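You operate a simulated robot arm through the tools that you are given. There is no shell and no other tool. Be economical: measure what you need, move in short steps, check, and stop when the job is done.

You run a simulated robot arm. Do the job below in one go: nothing can be reset, and whatever is moved stays where it is left.

TASK
Steam the grey floppy hat and set it on the board.
Fine: On the steamer by the boiler, white lever open, orange paddle down till it is damp all over; white lever shut before the hat comes off; over the board's block.

Only the result counts: the job must be done as asked and must still hold three seconds after the hand-in. Knocking over, shifting, dropping, spilling or breaking anything else fails it.

THE ROBOT
A 7-joint arm with a two-finger parallel gripper on a trunk, on a base that drives. Base frame: it is fixed to the floor where the robot stands at the start and does not move with it; the origin is under the middle of the robot, x ahead of it, y to its left, z up; the surface under the hand at the start is at about z = 800. Readings come in mm, degrees, newtons and seconds.
Its first joint turns from -166.0 to 166.0 degrees. Places, roughly: block on the board [600, 0, 800]; boiler switch [700, 800, 1200]; green boiler lever [900, 1000, 1300]; head of the steamer [600, 400, 900]; orange paddle [400, 600, 900]; white boiler lever [800, 700, 1300]; yellow boiler lever [700, 800, 1000]. Payload 4.4 kg.
Tool frame: the origin (TCP) lies between the finger pads and is the grasp point; the fingertips stand 23 mm ahead of it; z points along the fingers, y is the line along which they close. Largest opening 94 mm; finger width 38, thickness 10; the body of the gripper, 54 by 96 mm, starts 39 mm behind the TCP.
Orientation is that of the tool frame in the base frame, as [roll, pitch, yaw] about the fixed x, y, z axes, in that order (R = Rz(yaw) Ry(pitch) Rx(roll)). With the fingers straight down and closing along the base's y, the tool's x points along the base's -x, its y along +y and its z along -z.

THE INTERFACE
- The arm moves only by the tool apply_moves. Its argument "deltas" is a list that holds one entry, the list of rows, each a list of 7 numbers: the shift along the base's x, y, z in mm, then the turn, a rotation vector about the base's x, y, z in degrees, then the opening, from 0 (shut) to 1 (fully open). In form: [[[tx, ty, tz, ax, ay, az, gripper], ...]]. A call has 1 to 12 rows; each row is the pose to reach, as a shift and turn from the pose commanded when the call began. Rows are played at 5 a second. More than 50 mm and 8.6 degrees between two rows, or a gripper value outside its range, and nothing of the call is played. A pose out of reach is approached as far as the arm can. The call stops where the force on the tool passes 40 N (or 10 N more than at its start, if that is more) or the arm is blocked; 0.2 s more then pass. Each finger travels about 108 mm/s and halts on what it meets, pressing with about 39 N; the grip force reading is that of the motor and also rises with nothing between the fingers. The clock runs only during rows and for 0.2 s after the last one: add rows that repeat a pose to give the fingers time. The reply holds the time, the measured pose of the TCP, the force on the tool along the base axes, the opening and the grip force, in the units named above and with some noise, with the torque about the TCP (base axes, N m) and any sound that the robot's microphone picked up.
- Cameras (640 x 400 px; columns grow to the right, rows downward): "scene" is now at [191, 252.7, 1499.5]; the picture's right is [0.21, -0.98, 0.00], its down [-0.25, -0.05, -0.97] and it looks along [0.95, 0.20, -0.26] (base axes); focal length 214 px, centre (320, 200). "wrist" rides on the gripper at [86, 16, -75] in the tool frame; the picture's right is [-0.18, 0.98, 0.00], its down [-0.58, -0.11, -0.81] and it looks along [-0.79, -0.15, 0.59] (tool axes); focal length 243 px, centre (320, 200). There is no depth. A picture from a camera that has moved, and an enlarged one, comes with that camera's place and axes in the base frame and with its lens.
- grab_frame(camera): a new picture of that camera. The clock stands still meanwhile.
- steer(legs): drives the robot by 1 to 6 legs, each [ahead, left, turn to the left] in mm, mm and degrees, along the robot's own axes; the way and the turn of a leg run together, so that a leg with both is an arc; at most 1500 mm and 180 degrees a leg. The arm and the cameras ride along, it lands a little off, and it stops where it bumps. It gives what a move gives.
- turn_head(pan, tilt): turns the head with the scene camera to pan (to the left, within 120 degrees either way) and tilt (down, from -29 to 69), counted from straight ahead of the robot. It gives what a move gives.
- inspect(camera, box): a new picture of the part [left, top, right, bottom] of that camera's present view, enlarged. The clock stands still meanwhile.
- hand_in(): hands the job in; it is judged then, once.

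Work in short steps. Places have to be worked out from the pictures, the camera data and where the tool is seen: move nearer, look again, correct. Check each grasp and each placing, and mend what went wrong. You have 120 turns and 98 pictures in all, those below and enlarged ones among them. Open the gripper and draw the arm clear of the work before you hand the job in, unless the task says otherwise; then end with one line.

The tools are called as a command line: name --argument value ..., lists and objects as JSON in quotes. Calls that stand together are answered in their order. apply_moves: Moves the arm, as the interface text tells. Its arguments: {"type":"object","properties":{"deltas":{"type":"array","items":{"type":"array","items":{"type":"array","items":{"type":"number"}}}}},"required":["deltas"]} The other tools are called the same way: steer (legs) drives the base; turn_head (pan, tilt) turns the head that bears the scene camera; grab_frame (camera) takes a picture; inspect (camera, box) takes an enlarged picture of a part of a camera's view; hand_in () hands the job in.

At the start:

```text
t: 0.0
tool_pos: [510.1, 166.6, 1567.5]
ee_rot: [-180.0, 0.0, 179.9]
ft_force: [-0.7, 0.4, -0.8]
moment: [0.01, 0.02, -0.02]
finger_gap: 93.9
grip_force: 0.0
robot x, y, heading: [-0.8, 1.5, 0.2]
head pan, tilt: [11.8, 14.9]
```

scene: 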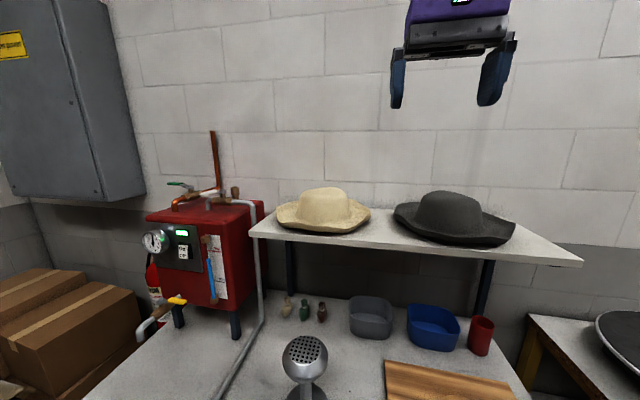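
wrist: 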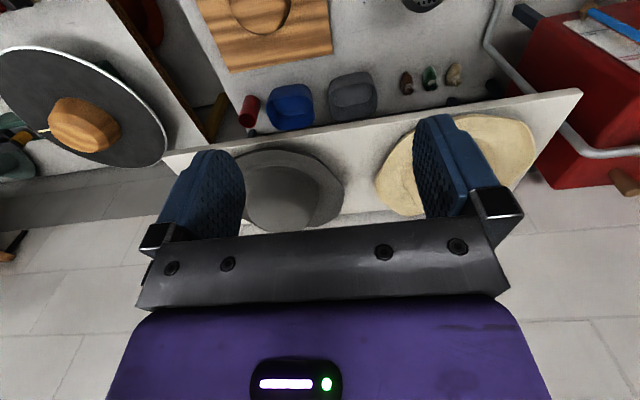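

The hats sit on a shelf, with the boiler on the left and the steamer head below. I tilt the head down to see the workbench.

turn_head --pan 12 --tilt 45

grab_frame --camera "scene"

turn_head --pan 50 --tilt 25

grab_frame --camera "scene"

```text
t: 0.9
tool_pos: [510.2, 166.0, 1568.2]
ee_rot: [180.0, -0.1, 180.0]
ft_force: [0.5, -0.3, 0.5]
moment: [0.01, -0.02, 0.03]
finger_gap: 94.2
grip_force: 0.0
robot x, y, heading: [-2.2, 0.3, -0.4]
head pan, tilt: [12.0, 45.0]
```

```text
95 pictures are left
camera scene: at [179.2, 250.4, 1452.5], right [0.21, -0.98, 0.0], down [-0.69, -0.15, -0.71], along [0.69, 0.15, -0.71], focal length 214 px, centre (320, 200)
```

scene: 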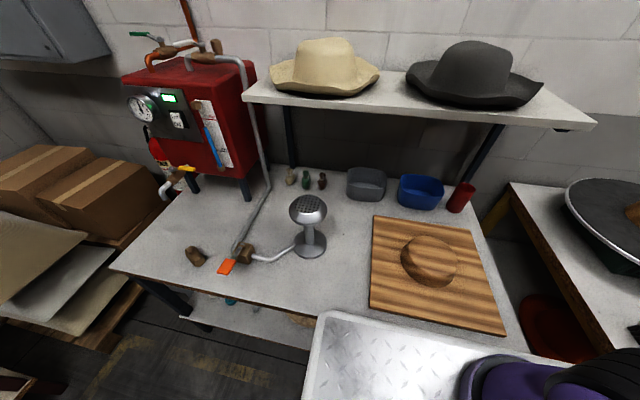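

```text
t: 2.0
tool_pos: [509.2, 165.4, 1567.2]
ee_rot: [-179.9, 0.0, 179.9]
ft_force: [0.4, -0.9, -0.4]
moment: [0.01, 0.02, 0.03]
finger_gap: 94.1
grip_force: 0.1
robot x, y, heading: [2.8, 1.5, -0.1]
head pan, tilt: [50.0, 25.0]
```

```text
94 pictures are left
camera scene: at [158.9, 304.0, 1483.0], right [0.77, -0.64, 0.0], down [-0.27, -0.32, -0.91], along [0.58, 0.69, -0.42], focal length 214 px, centre (320, 200)
```

scene: 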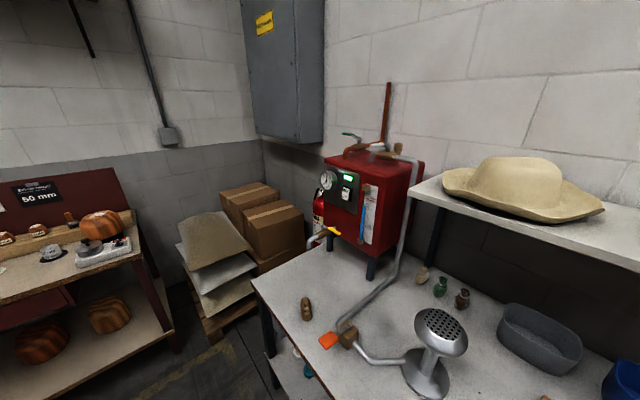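

I zoom in on the boiler to find the white lever, the gauge and the display.

inspect --camera "scene" --box '[300, 70, 440, 170]'

inspect --camera "scene" --box '[280, 150, 480, 275]'

inspect --camera "scene" --box '[290, 280, 480, 399]'

```text
4.00 times, centred on (370, 120) of scene
camera zoom: at [158.9, 304.0, 1483.0], right [0.77, -0.64, 0.0], down [-0.27, -0.32, -0.91], along [0.58, 0.69, -0.42], focal length 858 px, centre (120, 520)
```

zoom: 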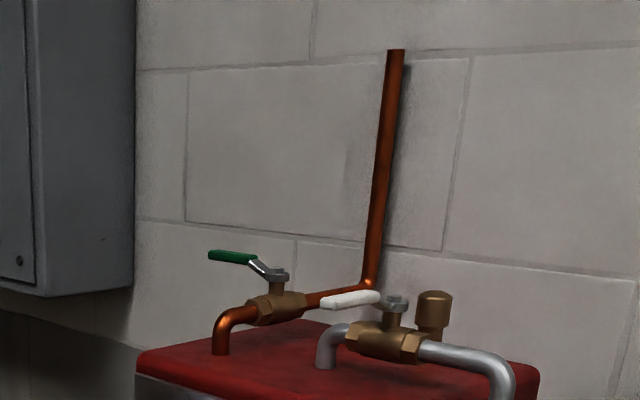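

```text
3.20 times, centred on (380, 212) of scene
camera zoom: at [158.9, 304.0, 1483.0], right [0.77, -0.64, 0.0], down [-0.27, -0.32, -0.91], along [0.58, 0.69, -0.42], focal length 686 px, centre (128, 160)
```

zoom: 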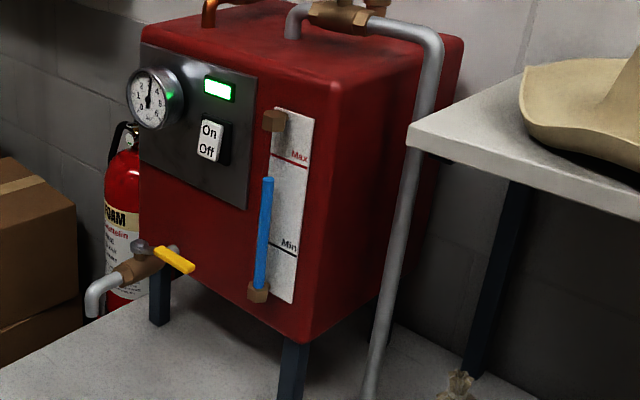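

```text
3.36 times, centred on (385, 340) of scene
camera zoom: at [158.9, 304.0, 1483.0], right [0.77, -0.64, 0.0], down [-0.27, -0.32, -0.91], along [0.58, 0.69, -0.42], focal length 721 px, centre (102, -269)
```

zoom: 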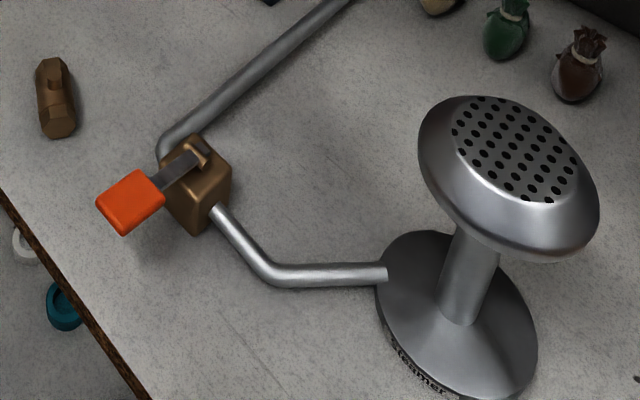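

Next I read the gauge, display and switch up close, then look at the hat and the right side.

inspect --camera "scene" --box '[315, 165, 379, 205]'

turn_head --pan -35 --tilt 30

grab_frame --camera "scene"

turn_head --pan -5 --tilt 30

inspect --camera "scene" --box '[200, 50, 520, 250]'

```text
10.00 times, centred on (347, 185) of scene
camera zoom: at [158.9, 304.0, 1483.0], right [0.77, -0.64, 0.0], down [-0.27, -0.32, -0.91], along [0.58, 0.69, -0.42], focal length 2145 px, centre (50, 350)
```

zoom: 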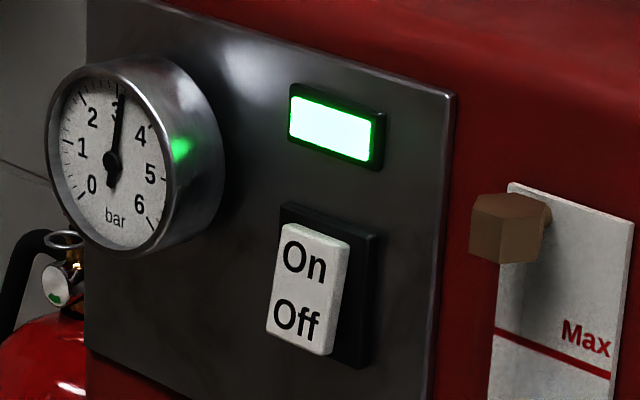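

```text
t: 3.6
tool_pos: [507.9, 167.2, 1566.9]
ee_rot: [180.0, 0.0, 180.0]
ft_force: [-0.1, 0.0, 0.1]
moment: [-0.02, 0.0, 0.02]
finger_gap: 94.0
grip_force: 0.0
robot x, y, heading: [2.1, 0.6, 0.2]
head pan, tilt: [-35.0, 30.0]
```

```text
89 pictures are left
camera scene: at [173.7, 181.7, 1475.1], right [-0.57, -0.82, 0.0], down [-0.41, 0.29, -0.87], along [0.71, -0.5, -0.5], focal length 214 px, centre (320, 200)
```

scene: 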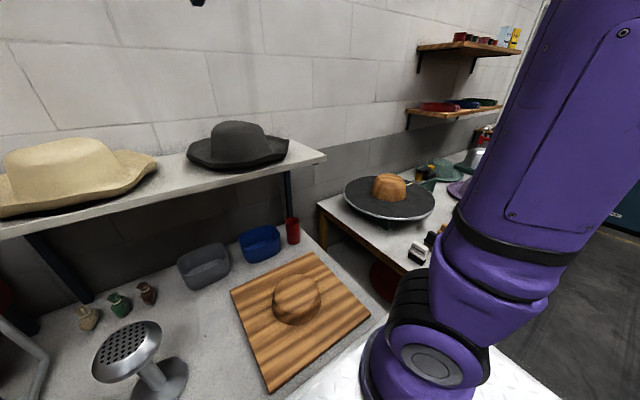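

```text
t: 4.5
tool_pos: [509.4, 168.1, 1565.6]
ee_rot: [180.0, 0.0, -180.0]
ft_force: [0.5, 0.8, -0.7]
moment: [-0.03, 0.0, -0.01]
finger_gap: 93.9
grip_force: 0.1
robot x, y, heading: [2.7, 0.7, 0.0]
head pan, tilt: [-5.0, 30.0]
```

```text
2.00 times, centred on (360, 150) of scene
camera zoom: at [189.7, 225.5, 1475.1], right [-0.09, -1.0, 0.0], down [-0.5, 0.04, -0.87], along [0.86, -0.08, -0.5], focal length 429 px, centre (240, 300)
```

zoom: 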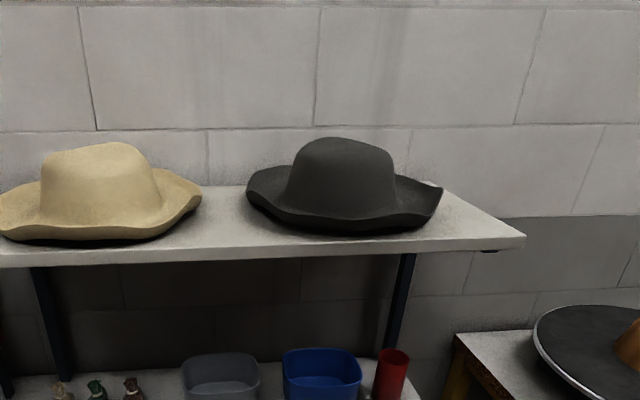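

The boiler is on at 3 bar with a green light, and its water is between Min and Max. The white lever seems to point toward me, across its pipe, so it is shut. I drive 300 mm left along the bench to bring the lever into reach, then look at it again.

steer --legs '[[0, 300, 0]]'

turn_head --pan 25 --tilt 15

inspect --camera "scene" --box '[220, 100, 420, 225]'

grab_frame --camera "wrist"

```text
t: 6.6
tool_pos: [508.6, 467.5, 1566.8]
ee_rot: [180.0, 0.0, -180.0]
ft_force: [0.8, -0.6, 1.2]
moment: [0.0, -0.02, 0.01]
finger_gap: 94.3
grip_force: 0.0
robot x, y, heading: [-1.4, 302.9, -0.1]
head pan, tilt: [-5.0, 30.0]
```

```text
t: 7.5
tool_pos: [509.5, 467.7, 1567.0]
ee_rot: [180.0, 0.0, 180.0]
ft_force: [-0.3, 0.1, -0.9]
moment: [0.0, 0.02, -0.01]
finger_gap: 93.9
grip_force: 0.2
robot x, y, heading: [-2.4, 302.3, 0.2]
head pan, tilt: [25.0, 15.0]
```

```text
3.20 times, centred on (320, 162) of scene
camera zoom: at [184.2, 574.4, 1499.2], right [0.42, -0.91, 0.0], down [-0.24, -0.11, -0.97], along [0.88, 0.41, -0.26], focal length 686 px, centre (320, 320)
```

zoom: 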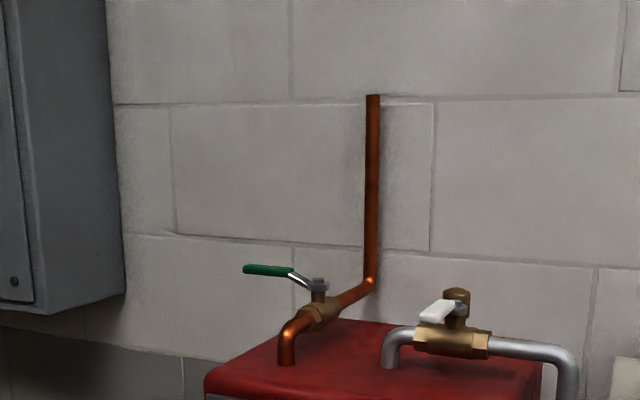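

```text
86 pictures are left
camera wrist: at [421.9, 484.6, 1642.3], right [0.18, 0.98, 0.0], down [0.58, -0.11, 0.81], along [0.79, -0.15, -0.59], focal length 243 px, centre (320, 200)
```

wrist: 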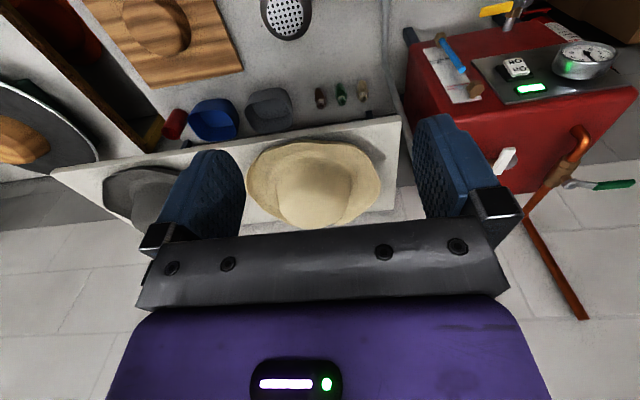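

Two rays put the lever's pivot at about (832, 727, 1340) and its tip at about (725, 727, 1352). It points along -x across a pipe running along y, so it is shut. I move above the tip with the fingers half open.

apply_moves --deltas '[[[26, 29, -13, 0, 0, 0, 0.6], [52, 58, -26, 0, 0, 0, 0.6], [78, 87, -39, 0, 0, 0, 0.6], [104, 116, -52, 0, 0, 0, 0.6], [130, 145, -65, 0, 0, 0, 0.6], [156, 174, -78, 0, 0, 0, 0.6], [182, 203, -91, 0, 0, 0, 0.6], [208, 232, -104, 0, 0, 0, 0.6], [231, 260, -117, 0, 0, 0, 0.6], [231, 260, -117, 0, 0, 0, 0.6]]]'

grab_frame --camera "wrist"

inspect --camera "scene" --box '[270, 100, 430, 200]'

```text
t: 9.7
tool_pos: [739.8, 729.3, 1449.6]
ee_rot: [-180.0, 0.0, 180.0]
ft_force: [-0.4, -0.5, 0.2]
moment: [0.03, -0.03, -0.02]
finger_gap: 56.6
grip_force: 0.0
robot x, y, heading: [-3.0, 298.8, -0.0]
head pan, tilt: [25.0, 15.0]
```

```text
85 pictures are left
camera wrist: at [653.0, 745.1, 1524.8], right [0.18, 0.98, 0.0], down [0.58, -0.11, 0.81], along [0.79, -0.15, -0.59], focal length 243 px, centre (320, 200)
```

wrist: 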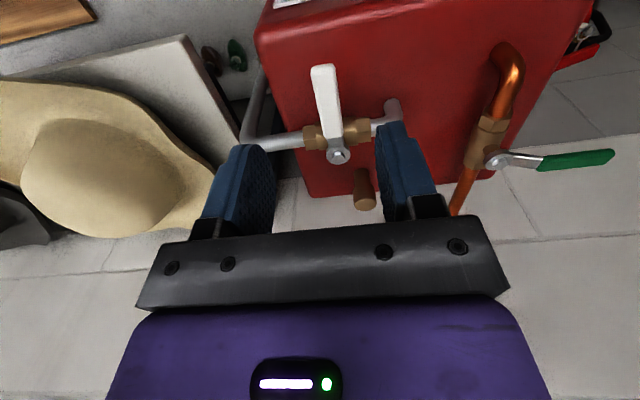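

```text
4.00 times, centred on (350, 150) of scene
camera zoom: at [184.2, 574.6, 1499.2], right [0.42, -0.91, 0.0], down [-0.23, -0.11, -0.97], along [0.88, 0.41, -0.26], focal length 858 px, centre (200, 400)
```

zoom: 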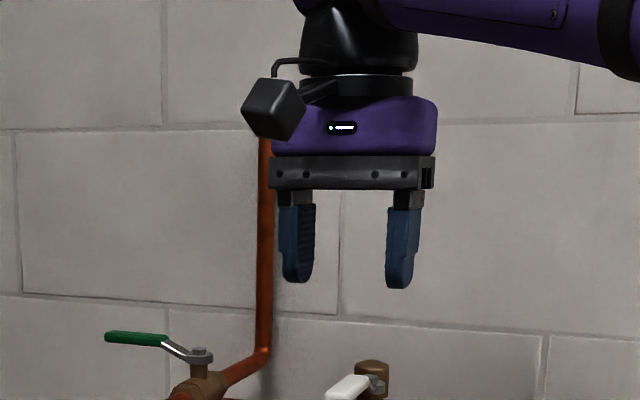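

The wrist view agrees, with the pivot near (828, 730). I descend to straddle the lever loosely.

apply_moves --deltas '[[[3, 1, -30, 0, 0, 0, 0.6], [3, 1, -60, 0, 0, 0, 0.6], [3, 1, -89, 0, 0, 0, 0.6], [3, 1, -89, 0, 0, 0, 0.34], [3, 1, -89, 0, 0, 0, 0.34]]]'

grab_frame --camera "wrist"

```text
t: 10.9
tool_pos: [742.7, 728.6, 1359.9]
ee_rot: [-180.0, 0.0, -180.0]
ft_force: [0.2, 0.1, 0.1]
moment: [-0.02, 0.0, 0.02]
finger_gap: 32.0
grip_force: 0.1
robot x, y, heading: [0.9, 299.8, 0.1]
head pan, tilt: [25.0, 15.0]
```

```text
83 pictures are left
camera wrist: at [655.4, 745.6, 1435.4], right [0.18, 0.98, 0.0], down [0.58, -0.11, 0.81], along [0.79, -0.15, -0.59], focal length 243 px, centre (320, 200)
```

wrist: 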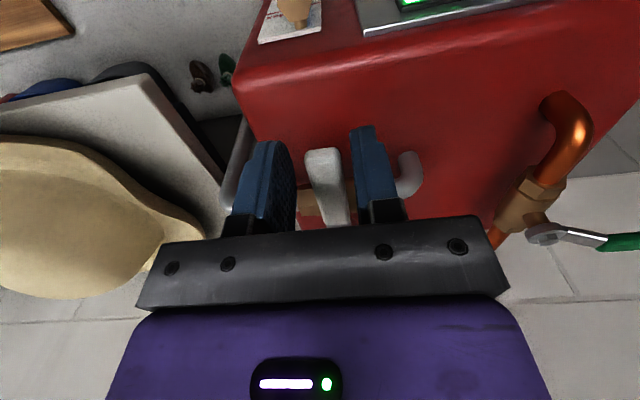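

The lever sits between the fingers. I swing it 90° counter-clockwise toward -y about the pivot.

apply_moves --deltas '[[[0.9, -12.1, 0, 0, 0, 8.2, 0.34], [3.5, -24, 0, 0, 0, 16.4, 0.34], [7.7, -35.2, 0, 0, 0, 24.5, 0.34], [13.5, -45.9, 0, 0, 0, 32.7, 0.34], [20.8, -55.7, 0, 0, 0, 40.9, 0.34], [29.3, -64.2, 0, 0, 0, 49.1, 0.34], [39.1, -71.5, 0, 0, 0, 57.3, 0.34], [49.6, -77.3, 0, 0, 0, 65.4, 0.34], [61, -81.5, 0, 0, 0, 73.6, 0.34], [72.9, -84.1, 0, 0, 0, 81.8, 0.34], [85, -85, 0, 0, 0, 90, 0.34]]]'

grab_frame --camera "wrist"

inspect --camera "scene" --box '[270, 120, 430, 220]'

```text
t: 13.3
tool_pos: [828.5, 643.9, 1361.2]
ee_rot: [-179.9, 0.1, -89.9]
ft_force: [0.4, 0.4, 0.7]
moment: [0.02, -0.04, -0.02]
finger_gap: 31.9
grip_force: 0.0
robot x, y, heading: [1.3, 303.7, -0.1]
head pan, tilt: [25.0, 15.0]
```

```text
82 pictures are left
camera wrist: at [811.6, 557.7, 1435.9], right [-0.98, 0.18, 0.0], down [0.11, 0.58, 0.81], along [0.15, 0.79, -0.59], focal length 243 px, centre (320, 200)
```

wrist: 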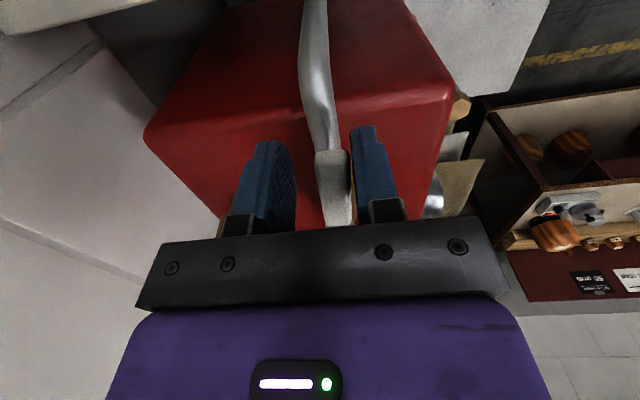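

```text
4.00 times, centred on (350, 170) of scene
camera zoom: at [184.0, 574.5, 1499.3], right [0.42, -0.91, 0.0], down [-0.23, -0.11, -0.97], along [0.88, 0.41, -0.26], focal length 858 px, centre (200, 320)
```

zoom: 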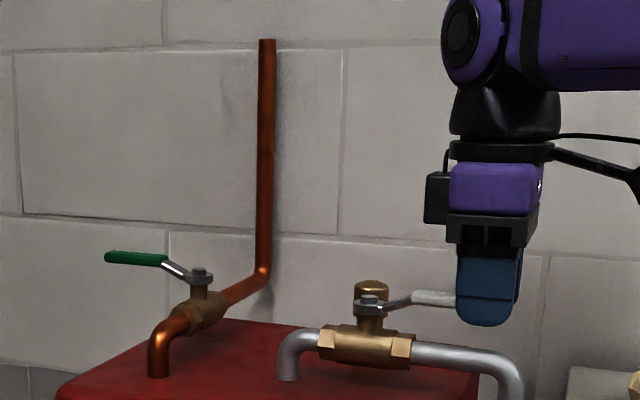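

The lever follows and lies along the pipe, with a few degrees of lag. I nudge it the last bit toward +x to its stop.

apply_moves --deltas '[[[3, 0, 0, 0, 0, 2, 0.34], [6, 0, 0, 0, 0, 4, 0.34], [9, 0, 0, 0, 0, 6, 0.34]]]'

grab_frame --camera "wrist"

```text
t: 14.1
tool_pos: [835.4, 645.0, 1361.2]
ee_rot: [-180.0, 0.0, -83.9]
ft_force: [-7.9, -0.8, -1.2]
moment: [0.05, 0.09, -0.05]
finger_gap: 35.4
grip_force: 4.5
robot x, y, heading: [-3.4, 303.5, 0.1]
head pan, tilt: [25.0, 15.0]
```

```text
80 pictures are left
camera wrist: at [828.7, 557.4, 1436.2], right [-1.0, 0.08, 0.0], down [0.05, 0.59, 0.81], along [0.06, 0.8, -0.59], focal length 243 px, centre (320, 200)
```

wrist: 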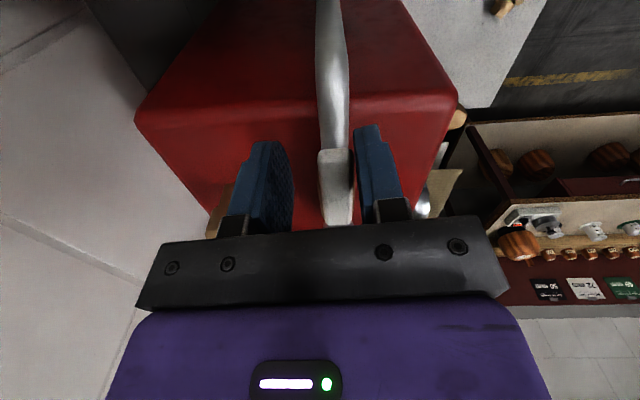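

The lever met its stop (8 N), so the white lever is open. I back up and away, undoing the yaw.

apply_moves --deltas '[[[-4, 0, 0, 0, 0, 0, 0.6], [-4, 0, 45, 0, 0, 0, 0.6], [-4, 0, 90, 0, 0, 0, 0.6], [-30, -10, 130, 0, 0, -8, 0.6], [-60, -30, 150, 0, 0, -16, 0.6], [-90, -50, 170, 0, 0, -24, 0.6], [-120, -70, 190, 0, 0, -32, 0.6], [-150, -90, 190, 0, 0, -40, 0.6], [-180, -110, 190, 0, 0, -48, 0.6], [-210, -130, 190, 0, 0, -56, 0.6], [-240, -150, 190, 0, 0, -64, 0.6], [-270, -170, 190, 0, 0, -72, 1.0]]]'

inspect --camera "scene" --box '[270, 120, 430, 220]'

steer --legs '[[0, -350, 0]]'

turn_head --pan -5 --tilt 18

grab_frame --camera "scene"

```text
t: 16.7
tool_pos: [568.3, 473.7, 1550.1]
ee_rot: [179.9, -0.1, -156.1]
ft_force: [1.3, 0.9, -0.4]
moment: [-0.02, 0.02, -0.02]
finger_gap: 93.9
grip_force: 0.1
robot x, y, heading: [-1.2, 299.6, -0.1]
head pan, tilt: [25.0, 15.0]
```

```text
4.00 times, centred on (350, 170) of scene
camera zoom: at [184.7, 574.9, 1499.1], right [0.42, -0.91, 0.0], down [-0.23, -0.11, -0.97], along [0.88, 0.41, -0.26], focal length 858 px, centre (200, 320)
```

zoom: 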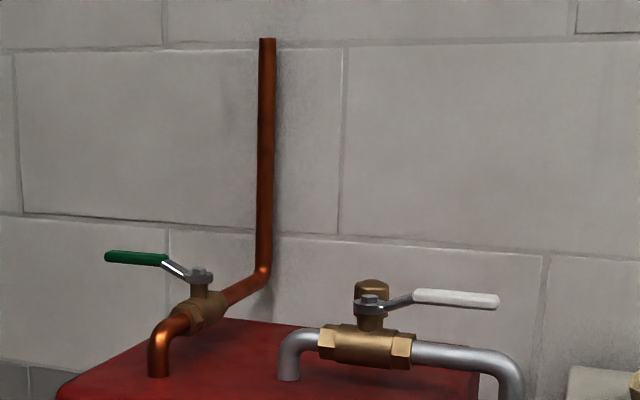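

```text
t: 19.0
tool_pos: [567.9, 122.3, 1551.7]
ee_rot: [-179.9, 0.1, -156.0]
ft_force: [0.2, 0.0, 0.9]
moment: [0.02, 0.0, 0.0]
finger_gap: 94.0
grip_force: 0.0
robot x, y, heading: [-1.1, -48.8, 0.2]
head pan, tilt: [25.0, 15.0]
```

```text
t: 19.9
tool_pos: [568.5, 122.7, 1552.2]
ee_rot: [179.9, -0.1, -156.0]
ft_force: [0.2, 0.4, -0.3]
moment: [-0.02, 0.0, -0.01]
finger_gap: 93.9
grip_force: 0.0
robot x, y, heading: [-2.9, -51.2, 0.1]
head pan, tilt: [-5.0, 18.0]
```

```text
78 pictures are left
camera scene: at [192.7, 175.9, 1494.4], right [-0.09, -1.0, 0.0], down [-0.31, 0.03, -0.95], along [0.95, -0.08, -0.31], focal length 214 px, centre (320, 200)
```

scene: 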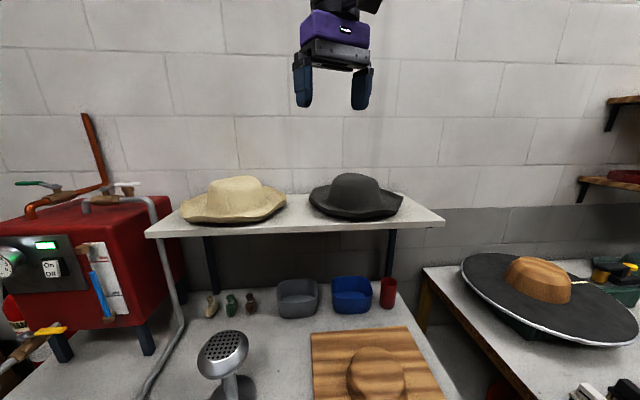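

The white lever is clearly open. I bring the tool toward the right side of the grey hat and straighten the yaw.

apply_moves --deltas '[[[18, -34, -10, 0, 0, -4, 1], [36, -68, -20, 0, 0, -8, 1], [54, -102, -30, 0, 0, -12, 1], [72, -136, -40, 0, 0, -16, 1], [90, -170, -50, 0, 0, -20, 1], [108, -204, -60, 0, 0, -24, 1], [126, -238, -70, 0, 0, -24, 1], [144, -272, -80, 0, 0, -24, 1], [162, -306, -90, 0, 0, -24, 1], [180, -340, -100, 0, 0, -24, 1], [192, -372, -110, 0, 0, -24, 1]]]'

apply_moves --deltas '[[[0, 0, 0, 8, 0, 0, 1], [0, -10, 0, 16, 0, 0, 1], [0, -20, 0, 24, 0, 0, 1], [0, -20, 0, 32, 0, 0, 1], [0, -20, 0, 40, 0, 0, 1], [0, -20, 0, 48, 0, 0, 1], [0, -20, 0, 55, 0, 0, 1], [0, -20, 0, 55, 0, 0, 1]]]'

grab_frame --camera "wrist"

grab_frame --camera "scene"

```text
t: 22.4
tool_pos: [758.5, -249.6, 1441.9]
ee_rot: [-180.0, 0.0, -180.0]
ft_force: [-1.2, 0.6, 0.7]
moment: [-0.04, -0.01, 0.02]
finger_gap: 94.0
grip_force: 0.0
robot x, y, heading: [-2.1, -46.4, 0.2]
head pan, tilt: [-5.0, 18.0]
```

```text
t: 24.1
tool_pos: [758.2, -270.5, 1441.4]
ee_rot: [124.9, 0.0, -179.9]
ft_force: [0.6, -0.7, 0.0]
moment: [0.01, -0.01, 0.01]
finger_gap: 93.7
grip_force: 0.0
robot x, y, heading: [0.9, -51.4, -0.0]
head pan, tilt: [-5.0, 18.0]
```

```text
77 pictures are left
camera wrist: at [672.3, -320.9, 1498.4], right [0.18, 0.56, 0.81], down [0.58, -0.72, 0.37], along [0.79, 0.4, -0.46], focal length 243 px, centre (320, 200)
```

wrist: 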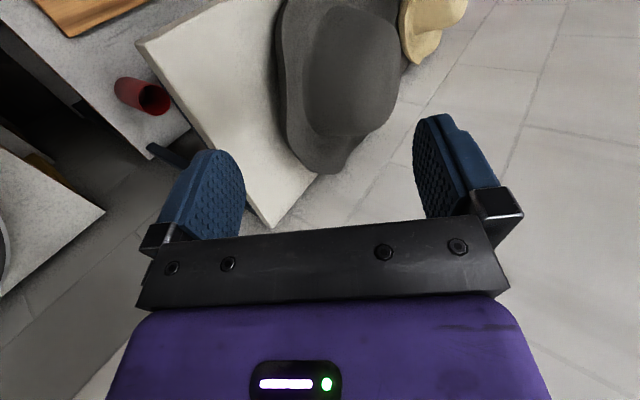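

```text
76 pictures are left
camera scene: at [192.7, 175.8, 1494.4], right [-0.09, -1.0, 0.0], down [-0.31, 0.03, -0.95], along [0.95, -0.08, -0.31], focal length 214 px, centre (320, 200)
```

scene: 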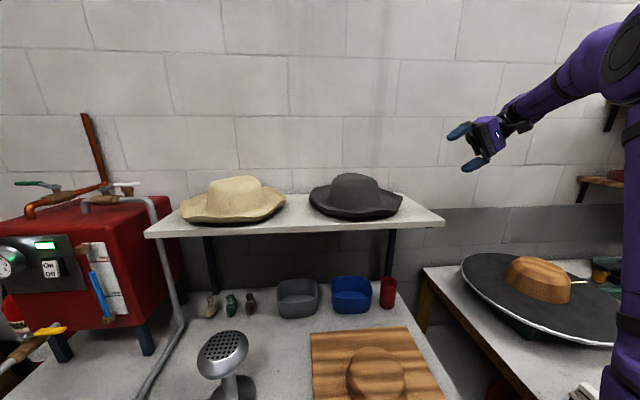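

I zoom in on the right brim in both views to triangulate its tip.

inspect --camera "scene" --box '[300, 165, 460, 265]'

inspect --camera "wrist" --box '[250, 80, 410, 180]'

```text
4.00 times, centred on (380, 215) of scene
camera zoom: at [192.7, 175.8, 1494.4], right [-0.09, -1.0, 0.0], down [-0.31, 0.03, -0.95], along [0.95, -0.08, -0.31], focal length 858 px, centre (80, 140)
```

zoom: 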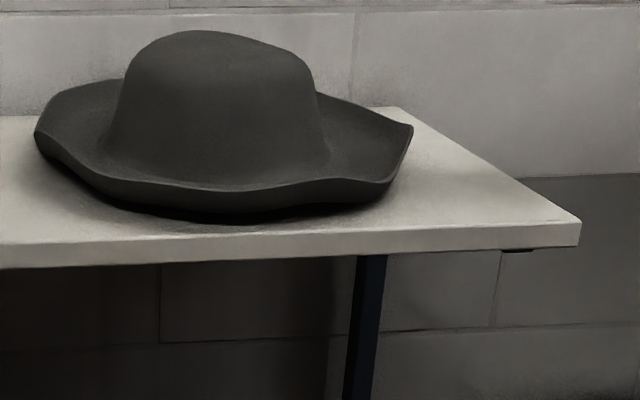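

```text
4.00 times, centred on (330, 130) of wrist
camera zoom: at [672.3, -320.9, 1498.4], right [0.18, 0.56, 0.81], down [0.58, -0.72, 0.37], along [0.79, 0.4, -0.46], focal length 970 px, centre (280, 480)
```

zoom: 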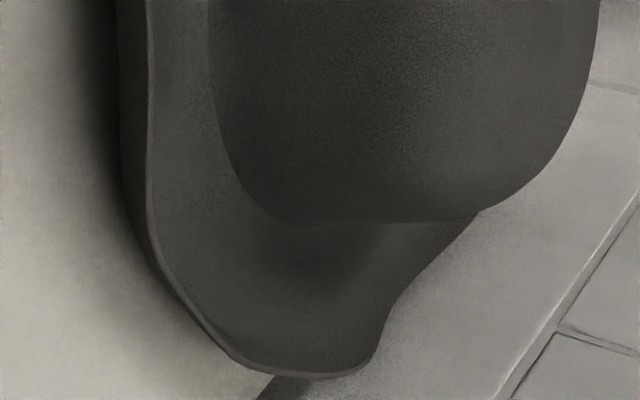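

Shelf top is about z = 1241, and the right rim's high point is near (840, -150, 1287). I move to about 60 mm short of it for a closer look.

apply_moves --deltas '[[[20, 10, -30, 0, 0, 0, 1], [40, 25, -60, 0, 0, 0, 1], [60, 40, -90, 0, 0, 0, 1], [82, 60, -115, 0, 0, 0, 1], [82, 60, -115, 0, 0, 0, 1]]]'

grab_frame --camera "wrist"

inspect --camera "scene" --box '[300, 165, 460, 265]'

```text
t: 25.4
tool_pos: [841.5, -208.7, 1325.5]
ee_rot: [125.0, 0.0, -180.0]
ft_force: [0.5, 0.3, 0.2]
moment: [0.02, 0.0, -0.03]
finger_gap: 93.8
grip_force: 0.1
robot x, y, heading: [2.2, -53.3, 0.1]
head pan, tilt: [-5.0, 18.0]
```

```text
73 pictures are left
camera wrist: at [754.4, -260.3, 1383.3], right [0.18, 0.56, 0.81], down [0.58, -0.72, 0.37], along [0.79, 0.4, -0.46], focal length 243 px, centre (320, 200)
```

wrist: 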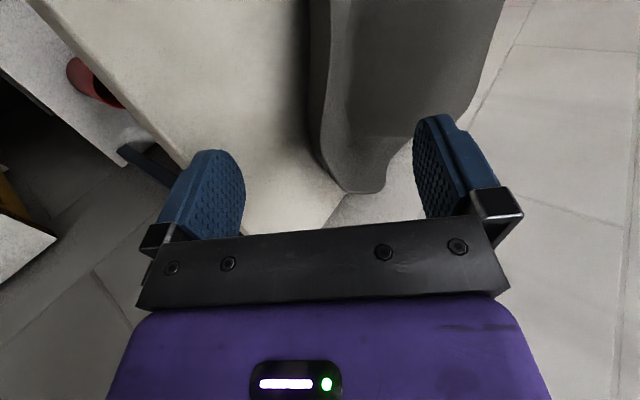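

```text
4.00 times, centred on (380, 215) of scene
camera zoom: at [192.6, 175.8, 1494.4], right [-0.09, -1.0, 0.0], down [-0.31, 0.03, -0.95], along [0.95, -0.08, -0.31], focal length 858 px, centre (80, 140)
```

zoom: 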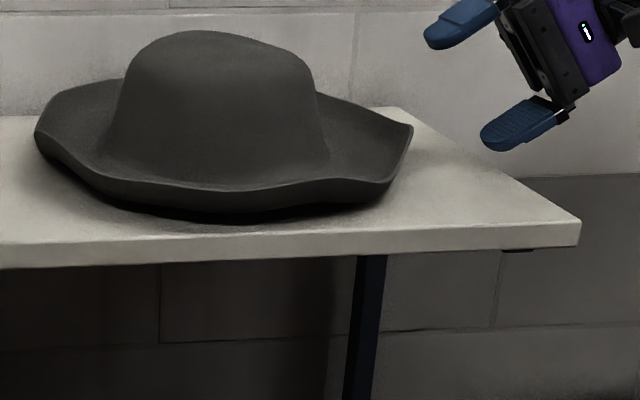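

The right rim edge works out at about (880, -162, 1283), with the brim sloping down inward at about 25°. I flatten the tool to a 65° tilt, narrow the gap and line up 60 mm short of the rim.

apply_moves --deltas '[[[19, -7, -8, 5, 0, 0, 0.6], [38, -10, -17, 10, 0, 0, 0.4], [38, -10, -17, 10, 0, 0, 0.4]]]'

grab_frame --camera "wrist"

inspect --camera "scene" --box '[340, 165, 460, 240]'

```text
t: 26.1
tool_pos: [879.8, -218.2, 1309.8]
ee_rot: [115.0, 0.0, 180.0]
ft_force: [-0.9, -0.4, -0.1]
moment: [-0.01, 0.01, 0.01]
finger_gap: 37.3
grip_force: 0.1
robot x, y, heading: [-0.6, -50.2, -0.0]
head pan, tilt: [-5.0, 18.0]
```

```text
71 pictures are left
camera wrist: at [792.6, -279.2, 1356.4], right [0.18, 0.41, 0.89], down [0.58, -0.78, 0.24], along [0.79, 0.47, -0.38], focal length 243 px, centre (320, 200)
```

wrist: 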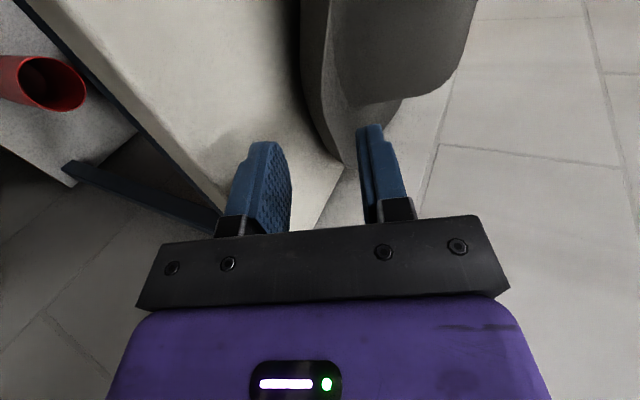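

```text
5.33 times, centred on (400, 202) of scene
camera zoom: at [192.7, 175.9, 1494.4], right [-0.09, -1.0, 0.0], down [-0.31, 0.03, -0.95], along [0.95, -0.08, -0.31], focal length 1144 px, centre (-107, 187)
```

zoom: 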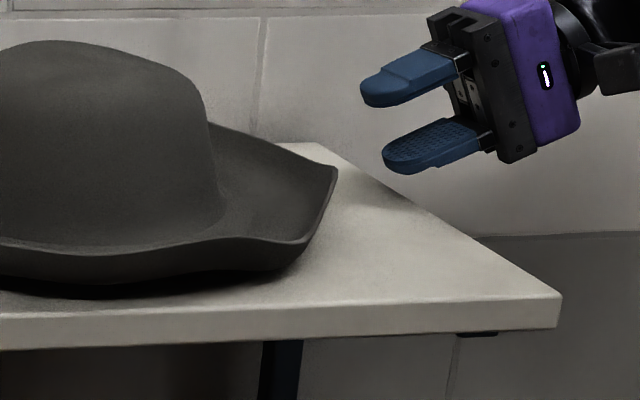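

The brim lies just below the finger line. I advance along the axis, aiming at (870, -160, 1280) with a 28 mm gap.

apply_moves --deltas '[[[-10, 0, -5, 0, 0, 0, 0.3], [-10, 20, -13, 0, 0, 0, 0.3], [-10, 40, -22, 0, 0, 0, 0.3], [-10, 57, -29, 0, 0, 0, 0.3]]]'

grab_frame --camera "wrist"

inspect --camera "scene" --box '[340, 165, 460, 240]'

```text
t: 27.1
tool_pos: [869.1, -164.4, 1280.1]
ee_rot: [114.9, 0.2, 179.9]
ft_force: [0.1, -8.0, 8.4]
moment: [-0.12, 0.05, 0.04]
finger_gap: 26.1
grip_force: 0.2
robot x, y, heading: [-0.7, -53.0, -0.2]
head pan, tilt: [-5.0, 18.0]
```

```text
69 pictures are left
camera wrist: at [781.8, -224.4, 1327.7], right [0.18, 0.41, 0.89], down [0.58, -0.78, 0.24], along [0.79, 0.47, -0.38], focal length 243 px, centre (320, 200)
```

wrist: 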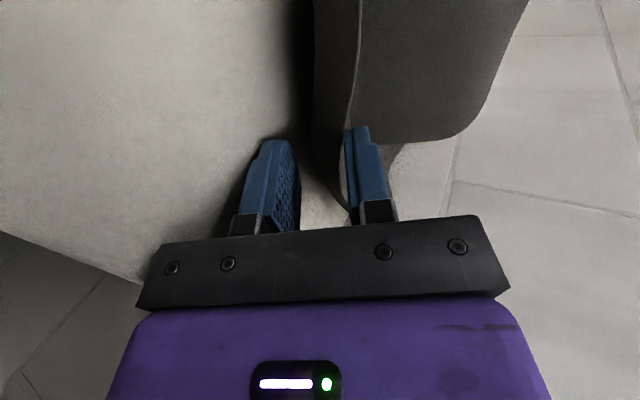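

```text
5.33 times, centred on (400, 202) of scene
camera zoom: at [192.6, 175.2, 1494.5], right [-0.09, -1.0, 0.0], down [-0.31, 0.03, -0.95], along [0.95, -0.08, -0.31], focal length 1144 px, centre (-107, 187)
```

zoom: 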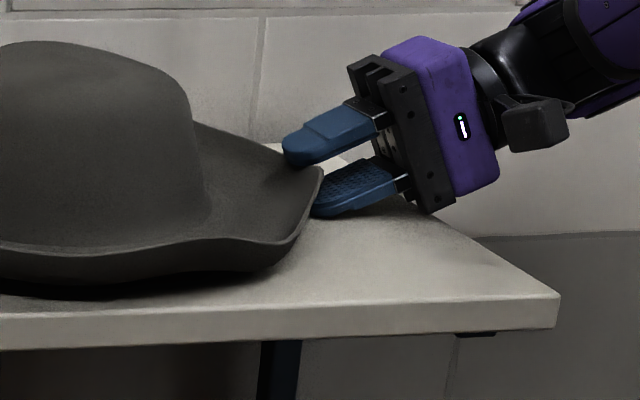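

The fingers straddle the rim with slight contact. I close on the brim.

apply_moves --deltas '[[[0, 0, 0, 0, 0, 0, 0.15], [0, 0, 0, 0, 0, 0, 0], [0, 0, 0, 0, 0, 0, 0], [0, 0, 0, 0, 0, 0, 0]]]'

inspect --camera "scene" --box '[300, 165, 460, 265]'

inspect --camera "wrist" --box '[220, 80, 460, 230]'

```text
t: 28.1
tool_pos: [868.7, -161.2, 1282.5]
ee_rot: [114.8, 0.2, 179.9]
ft_force: [10.7, -0.3, 37.8]
moment: [0.75, -0.04, -0.32]
finger_gap: 9.6
grip_force: 38.7
robot x, y, heading: [-2.2, -48.1, -0.3]
head pan, tilt: [-5.0, 18.0]
```

```text
4.00 times, centred on (380, 215) of scene
camera zoom: at [191.8, 176.0, 1494.5], right [-0.09, -1.0, 0.0], down [-0.31, 0.03, -0.95], along [0.95, -0.08, -0.31], focal length 858 px, centre (80, 140)
```

zoom: 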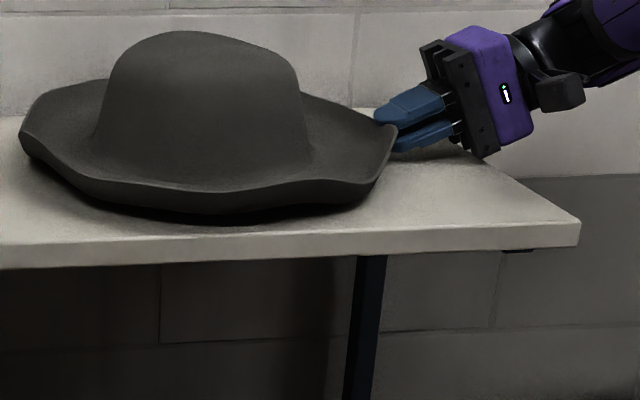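

```text
2.67 times, centred on (340, 155) of wrist
camera zoom: at [781.7, -222.6, 1329.2], right [0.18, 0.41, 0.89], down [0.58, -0.78, 0.24], along [0.79, 0.47, -0.38], focal length 647 px, centre (267, 320)
```

zoom: 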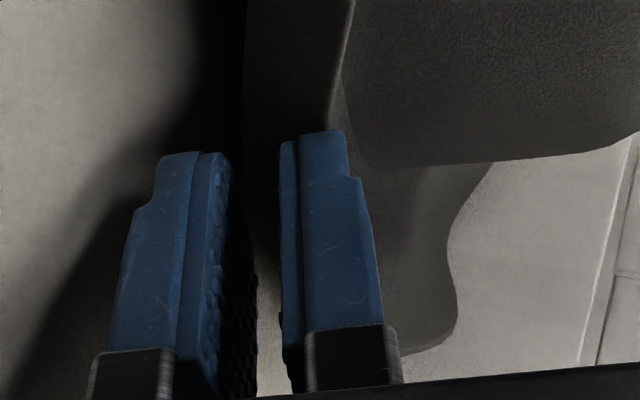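

It is gripped, with a 9.6 mm gap and 39 N. I lift in small steps and check how the hat hangs.

apply_moves --deltas '[[[0, 0, 10, 0, 0, 0, 0], [0, 0, 25, 0, 0, 0, 0], [0, 0, 45, 0, 0, 0, 0], [0, 0, 70, 0, 0, 0, 0], [0, 0, 70, 0, 0, 0, 0]]]'

grab_frame --camera "scene"

```text
t: 29.4
tool_pos: [869.4, -161.4, 1350.4]
ee_rot: [115.1, -0.1, 180.0]
ft_force: [0.7, 0.2, 0.3]
moment: [0.04, -0.02, 0.04]
finger_gap: 0.0
grip_force: 39.3
robot x, y, heading: [-0.9, -51.0, -0.2]
head pan, tilt: [-5.0, 18.0]
```

```text
65 pictures are left
camera scene: at [192.8, 175.8, 1494.4], right [-0.09, -1.0, 0.0], down [-0.31, 0.03, -0.95], along [0.95, -0.08, -0.31], focal length 214 px, centre (320, 200)
```

scene: 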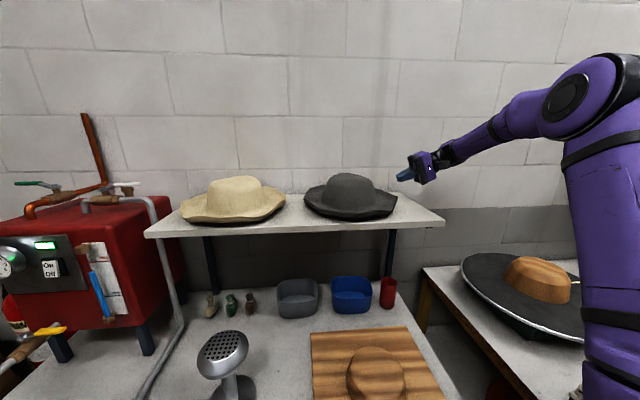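

The brim slipped out, so only the tips held it. I back off slightly, open, and look again along the rim.

apply_moves --deltas '[[[-10, -30, -10, 0, 0, 0, 0.4], [-30, -60, -40, 0, 0, 0, 0.4], [-50, -60, -65, 0, 0, 0, 0.4], [-50, -60, -65, 0, 0, 0, 0.4]]]'

grab_frame --camera "wrist"

inspect --camera "scene" --box '[300, 165, 460, 265]'

```text
t: 30.4
tool_pos: [820.1, -222.8, 1286.5]
ee_rot: [115.1, -0.1, -179.9]
ft_force: [1.9, -0.5, 1.3]
moment: [-0.01, -0.11, 0.0]
finger_gap: 36.7
grip_force: 0.0
robot x, y, heading: [-0.9, -52.4, 0.2]
head pan, tilt: [-5.0, 18.0]
```

```text
64 pictures are left
camera wrist: at [732.8, -282.4, 1332.6], right [0.18, 0.42, 0.89], down [0.58, -0.78, 0.24], along [0.79, 0.47, -0.38], focal length 243 px, centre (320, 200)
```

wrist: 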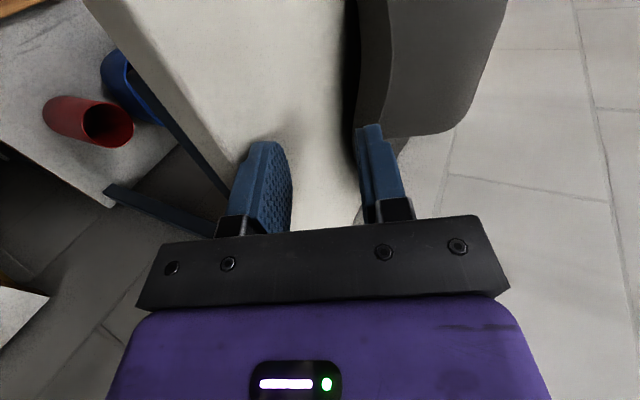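

```text
4.00 times, centred on (380, 215) of scene
camera zoom: at [192.8, 175.8, 1494.4], right [-0.09, -1.0, 0.0], down [-0.31, 0.03, -0.95], along [0.95, -0.08, -0.31], focal length 858 px, centre (80, 140)
```

zoom: 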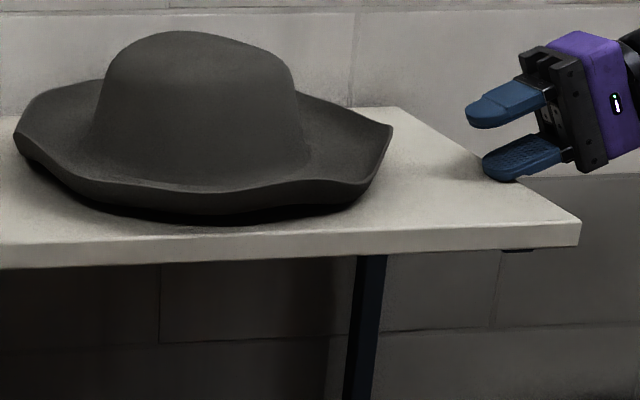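

I zoom into the brim profile in the wrist view.

inspect --camera "wrist" --box '[300, 0, 540, 150]'

```text
2.67 times, centred on (420, 75) of wrist
camera zoom: at [732.8, -282.4, 1332.6], right [0.18, 0.42, 0.89], down [0.58, -0.78, 0.24], along [0.79, 0.47, -0.38], focal length 647 px, centre (53, 533)
```

zoom: 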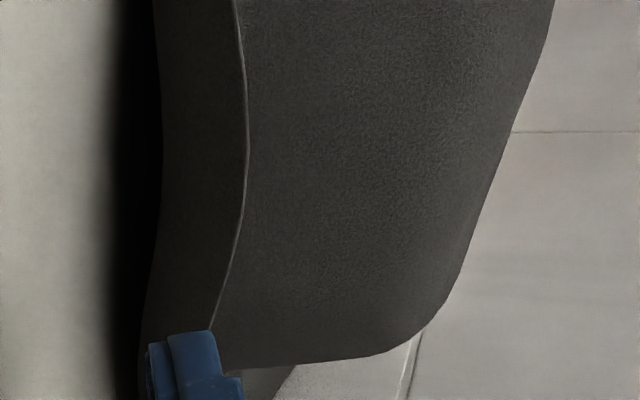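

The brim edge curls up steeply, so the tool should come in closer to vertical. I go above the right rim with a 25° tilt and look down along the lip.

apply_moves --deltas '[[[0, 0, 40, -8, 0, 0, 0.5], [10, 10, 80, -16, 0, 0, 0.5], [20, 20, 80, -24, 0, 0, 0.5], [30, 35, 80, -32, 0, 0, 0.5], [45, 45, 75, -40, 0, 0, 0.5], [45, 45, 75, -40, 0, 0, 0.5]]]'

grab_frame --camera "wrist"

inspect --camera "scene" --box '[300, 145, 460, 245]'

```text
t: 31.8
tool_pos: [866.1, -176.6, 1361.9]
ee_rot: [155.1, 0.0, 179.9]
ft_force: [0.1, 0.1, 0.4]
moment: [-0.01, 0.01, -0.01]
finger_gap: 47.1
grip_force: 0.0
robot x, y, heading: [0.1, -48.8, 0.3]
head pan, tilt: [-5.0, 18.0]
```

```text
61 pictures are left
camera wrist: at [777.6, -193.5, 1436.0], right [0.18, 0.89, 0.41], down [0.58, -0.44, 0.69], along [0.79, 0.11, -0.6], focal length 243 px, centre (320, 200)
```

wrist: 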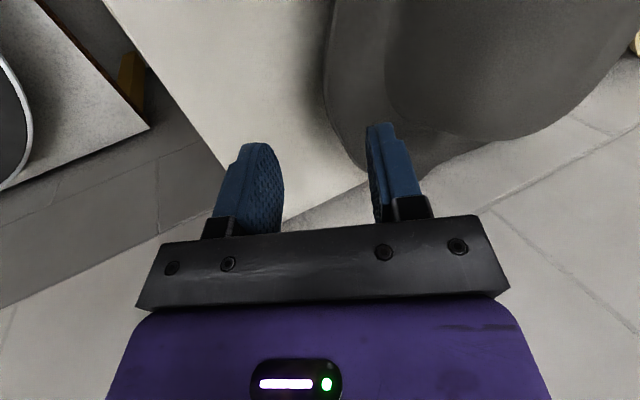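

```text
4.00 times, centred on (380, 195) of scene
camera zoom: at [192.7, 175.8, 1494.4], right [-0.09, -1.0, 0.0], down [-0.31, 0.03, -0.95], along [0.95, -0.08, -0.31], focal length 858 px, centre (80, 220)
```

zoom: 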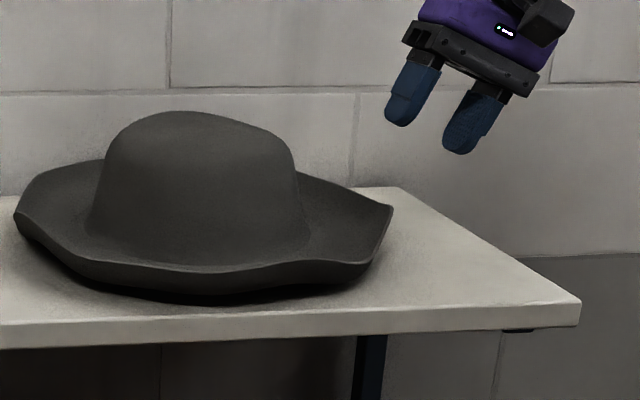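

From here the right rim is about (870, -139, 1285). I use a 35° tilt with a ~34 mm gap, line up above it, and check in both views before descending.

apply_moves --deltas '[[[5, 3, -10, 5, 0, 0, 0.38], [10, 8, -25, 10, 0, 0, 0.38], [10, 12, -40, 10, 0, 0, 0.38], [10, 12, -40, 10, 0, 0, 0.38]]]'

inspect --camera "wrist" --box '[200, 50, 440, 200]'

inspect --camera "scene" --box '[340, 165, 460, 240]'

```text
t: 32.8
tool_pos: [874.0, -165.0, 1322.0]
ee_rot: [145.0, -0.1, 179.9]
ft_force: [0.5, -0.1, 0.4]
moment: [0.01, 0.01, 0.02]
finger_gap: 35.6
grip_force: 0.2
robot x, y, heading: [2.6, -48.1, -0.1]
head pan, tilt: [-5.0, 18.0]
```

```text
2.67 times, centred on (320, 125) of wrist
camera zoom: at [787.3, -194.5, 1392.4], right [0.18, 0.8, 0.56], down [0.58, -0.55, 0.6], along [0.79, 0.22, -0.57], focal length 647 px, centre (320, 400)
```

zoom: 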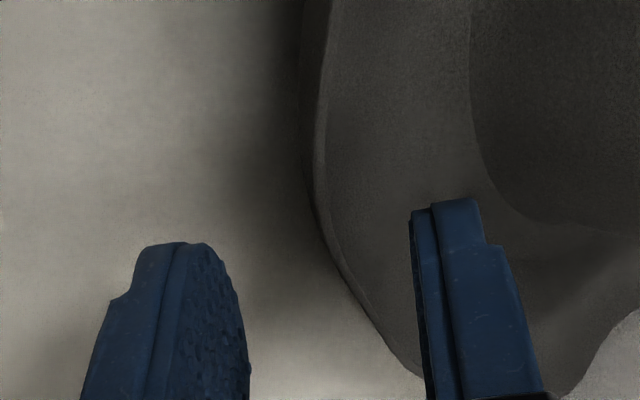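

```text
5.33 times, centred on (400, 202) of scene
camera zoom: at [192.7, 175.8, 1494.4], right [-0.09, -1.0, 0.0], down [-0.31, 0.03, -0.95], along [0.95, -0.08, -0.31], focal length 1144 px, centre (-107, 187)
```

zoom: 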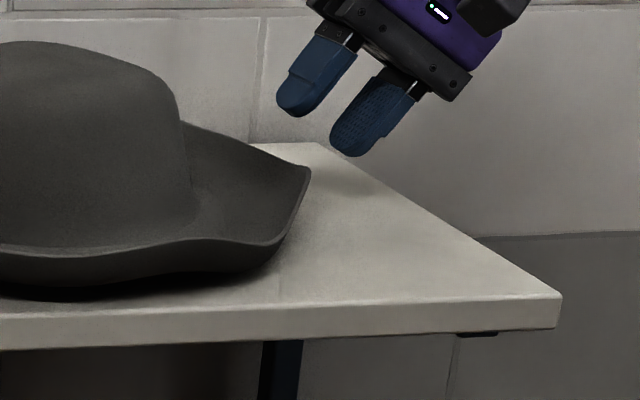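

The rim at x ≈ 855 runs between the fingers' paths. I advance along the tool axis to put the rim at the TCP.

apply_moves --deltas '[[[-19, 5, -5, 0, 0, 0, 0.38], [-19, 15, -20, 0, 0, 0, 0.38], [-19, 23, -32, 0, 0, 0, 0.38], [-19, 30, -42, 0, 0, 0, 0.38]]]'

inspect --camera "wrist" --box '[200, 50, 440, 200]'

inspect --camera "scene" --box '[340, 165, 460, 240]'

```text
t: 33.8
tool_pos: [855.1, -140.2, 1284.1]
ee_rot: [145.3, 0.5, 179.7]
ft_force: [-7.0, -2.3, 9.6]
moment: [-0.21, 0.4, 0.0]
finger_gap: 34.3
grip_force: 0.1
robot x, y, heading: [0.5, -50.7, -0.1]
head pan, tilt: [-5.0, 18.0]
stopped in row 4: the force on the tool passed its limit at 44 N (the readings are from after the stop); the commanded pose is now the measured one
```

```text
2.67 times, centred on (320, 125) of wrist
camera zoom: at [767.1, -168.6, 1354.8], right [0.18, 0.81, 0.56], down [0.57, -0.55, 0.61], along [0.8, 0.21, -0.56], focal length 647 px, centre (320, 400)
```

zoom: 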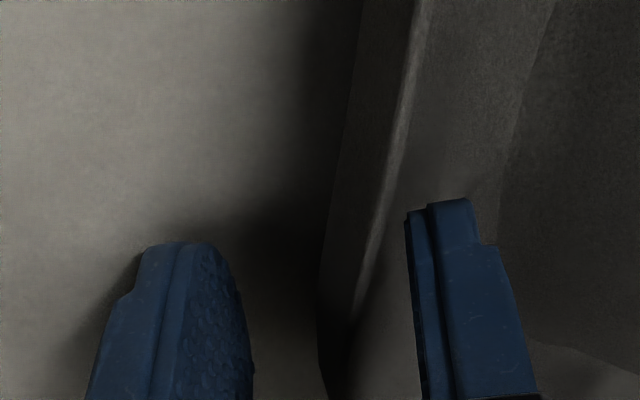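

```text
5.33 times, centred on (400, 202) of scene
camera zoom: at [192.2, 175.2, 1494.5], right [-0.09, -1.0, 0.0], down [-0.31, 0.03, -0.95], along [0.95, -0.08, -0.31], focal length 1144 px, centre (-107, 187)
```

zoom: 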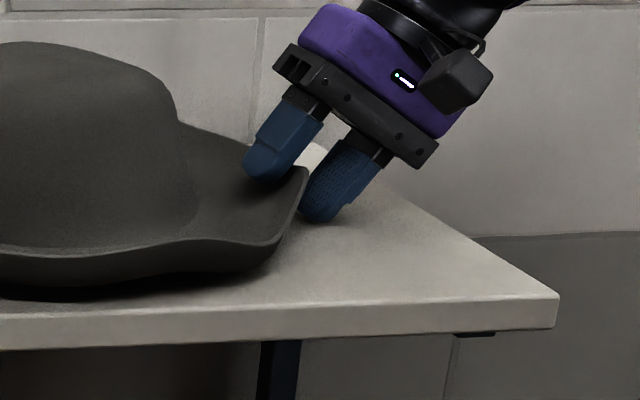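

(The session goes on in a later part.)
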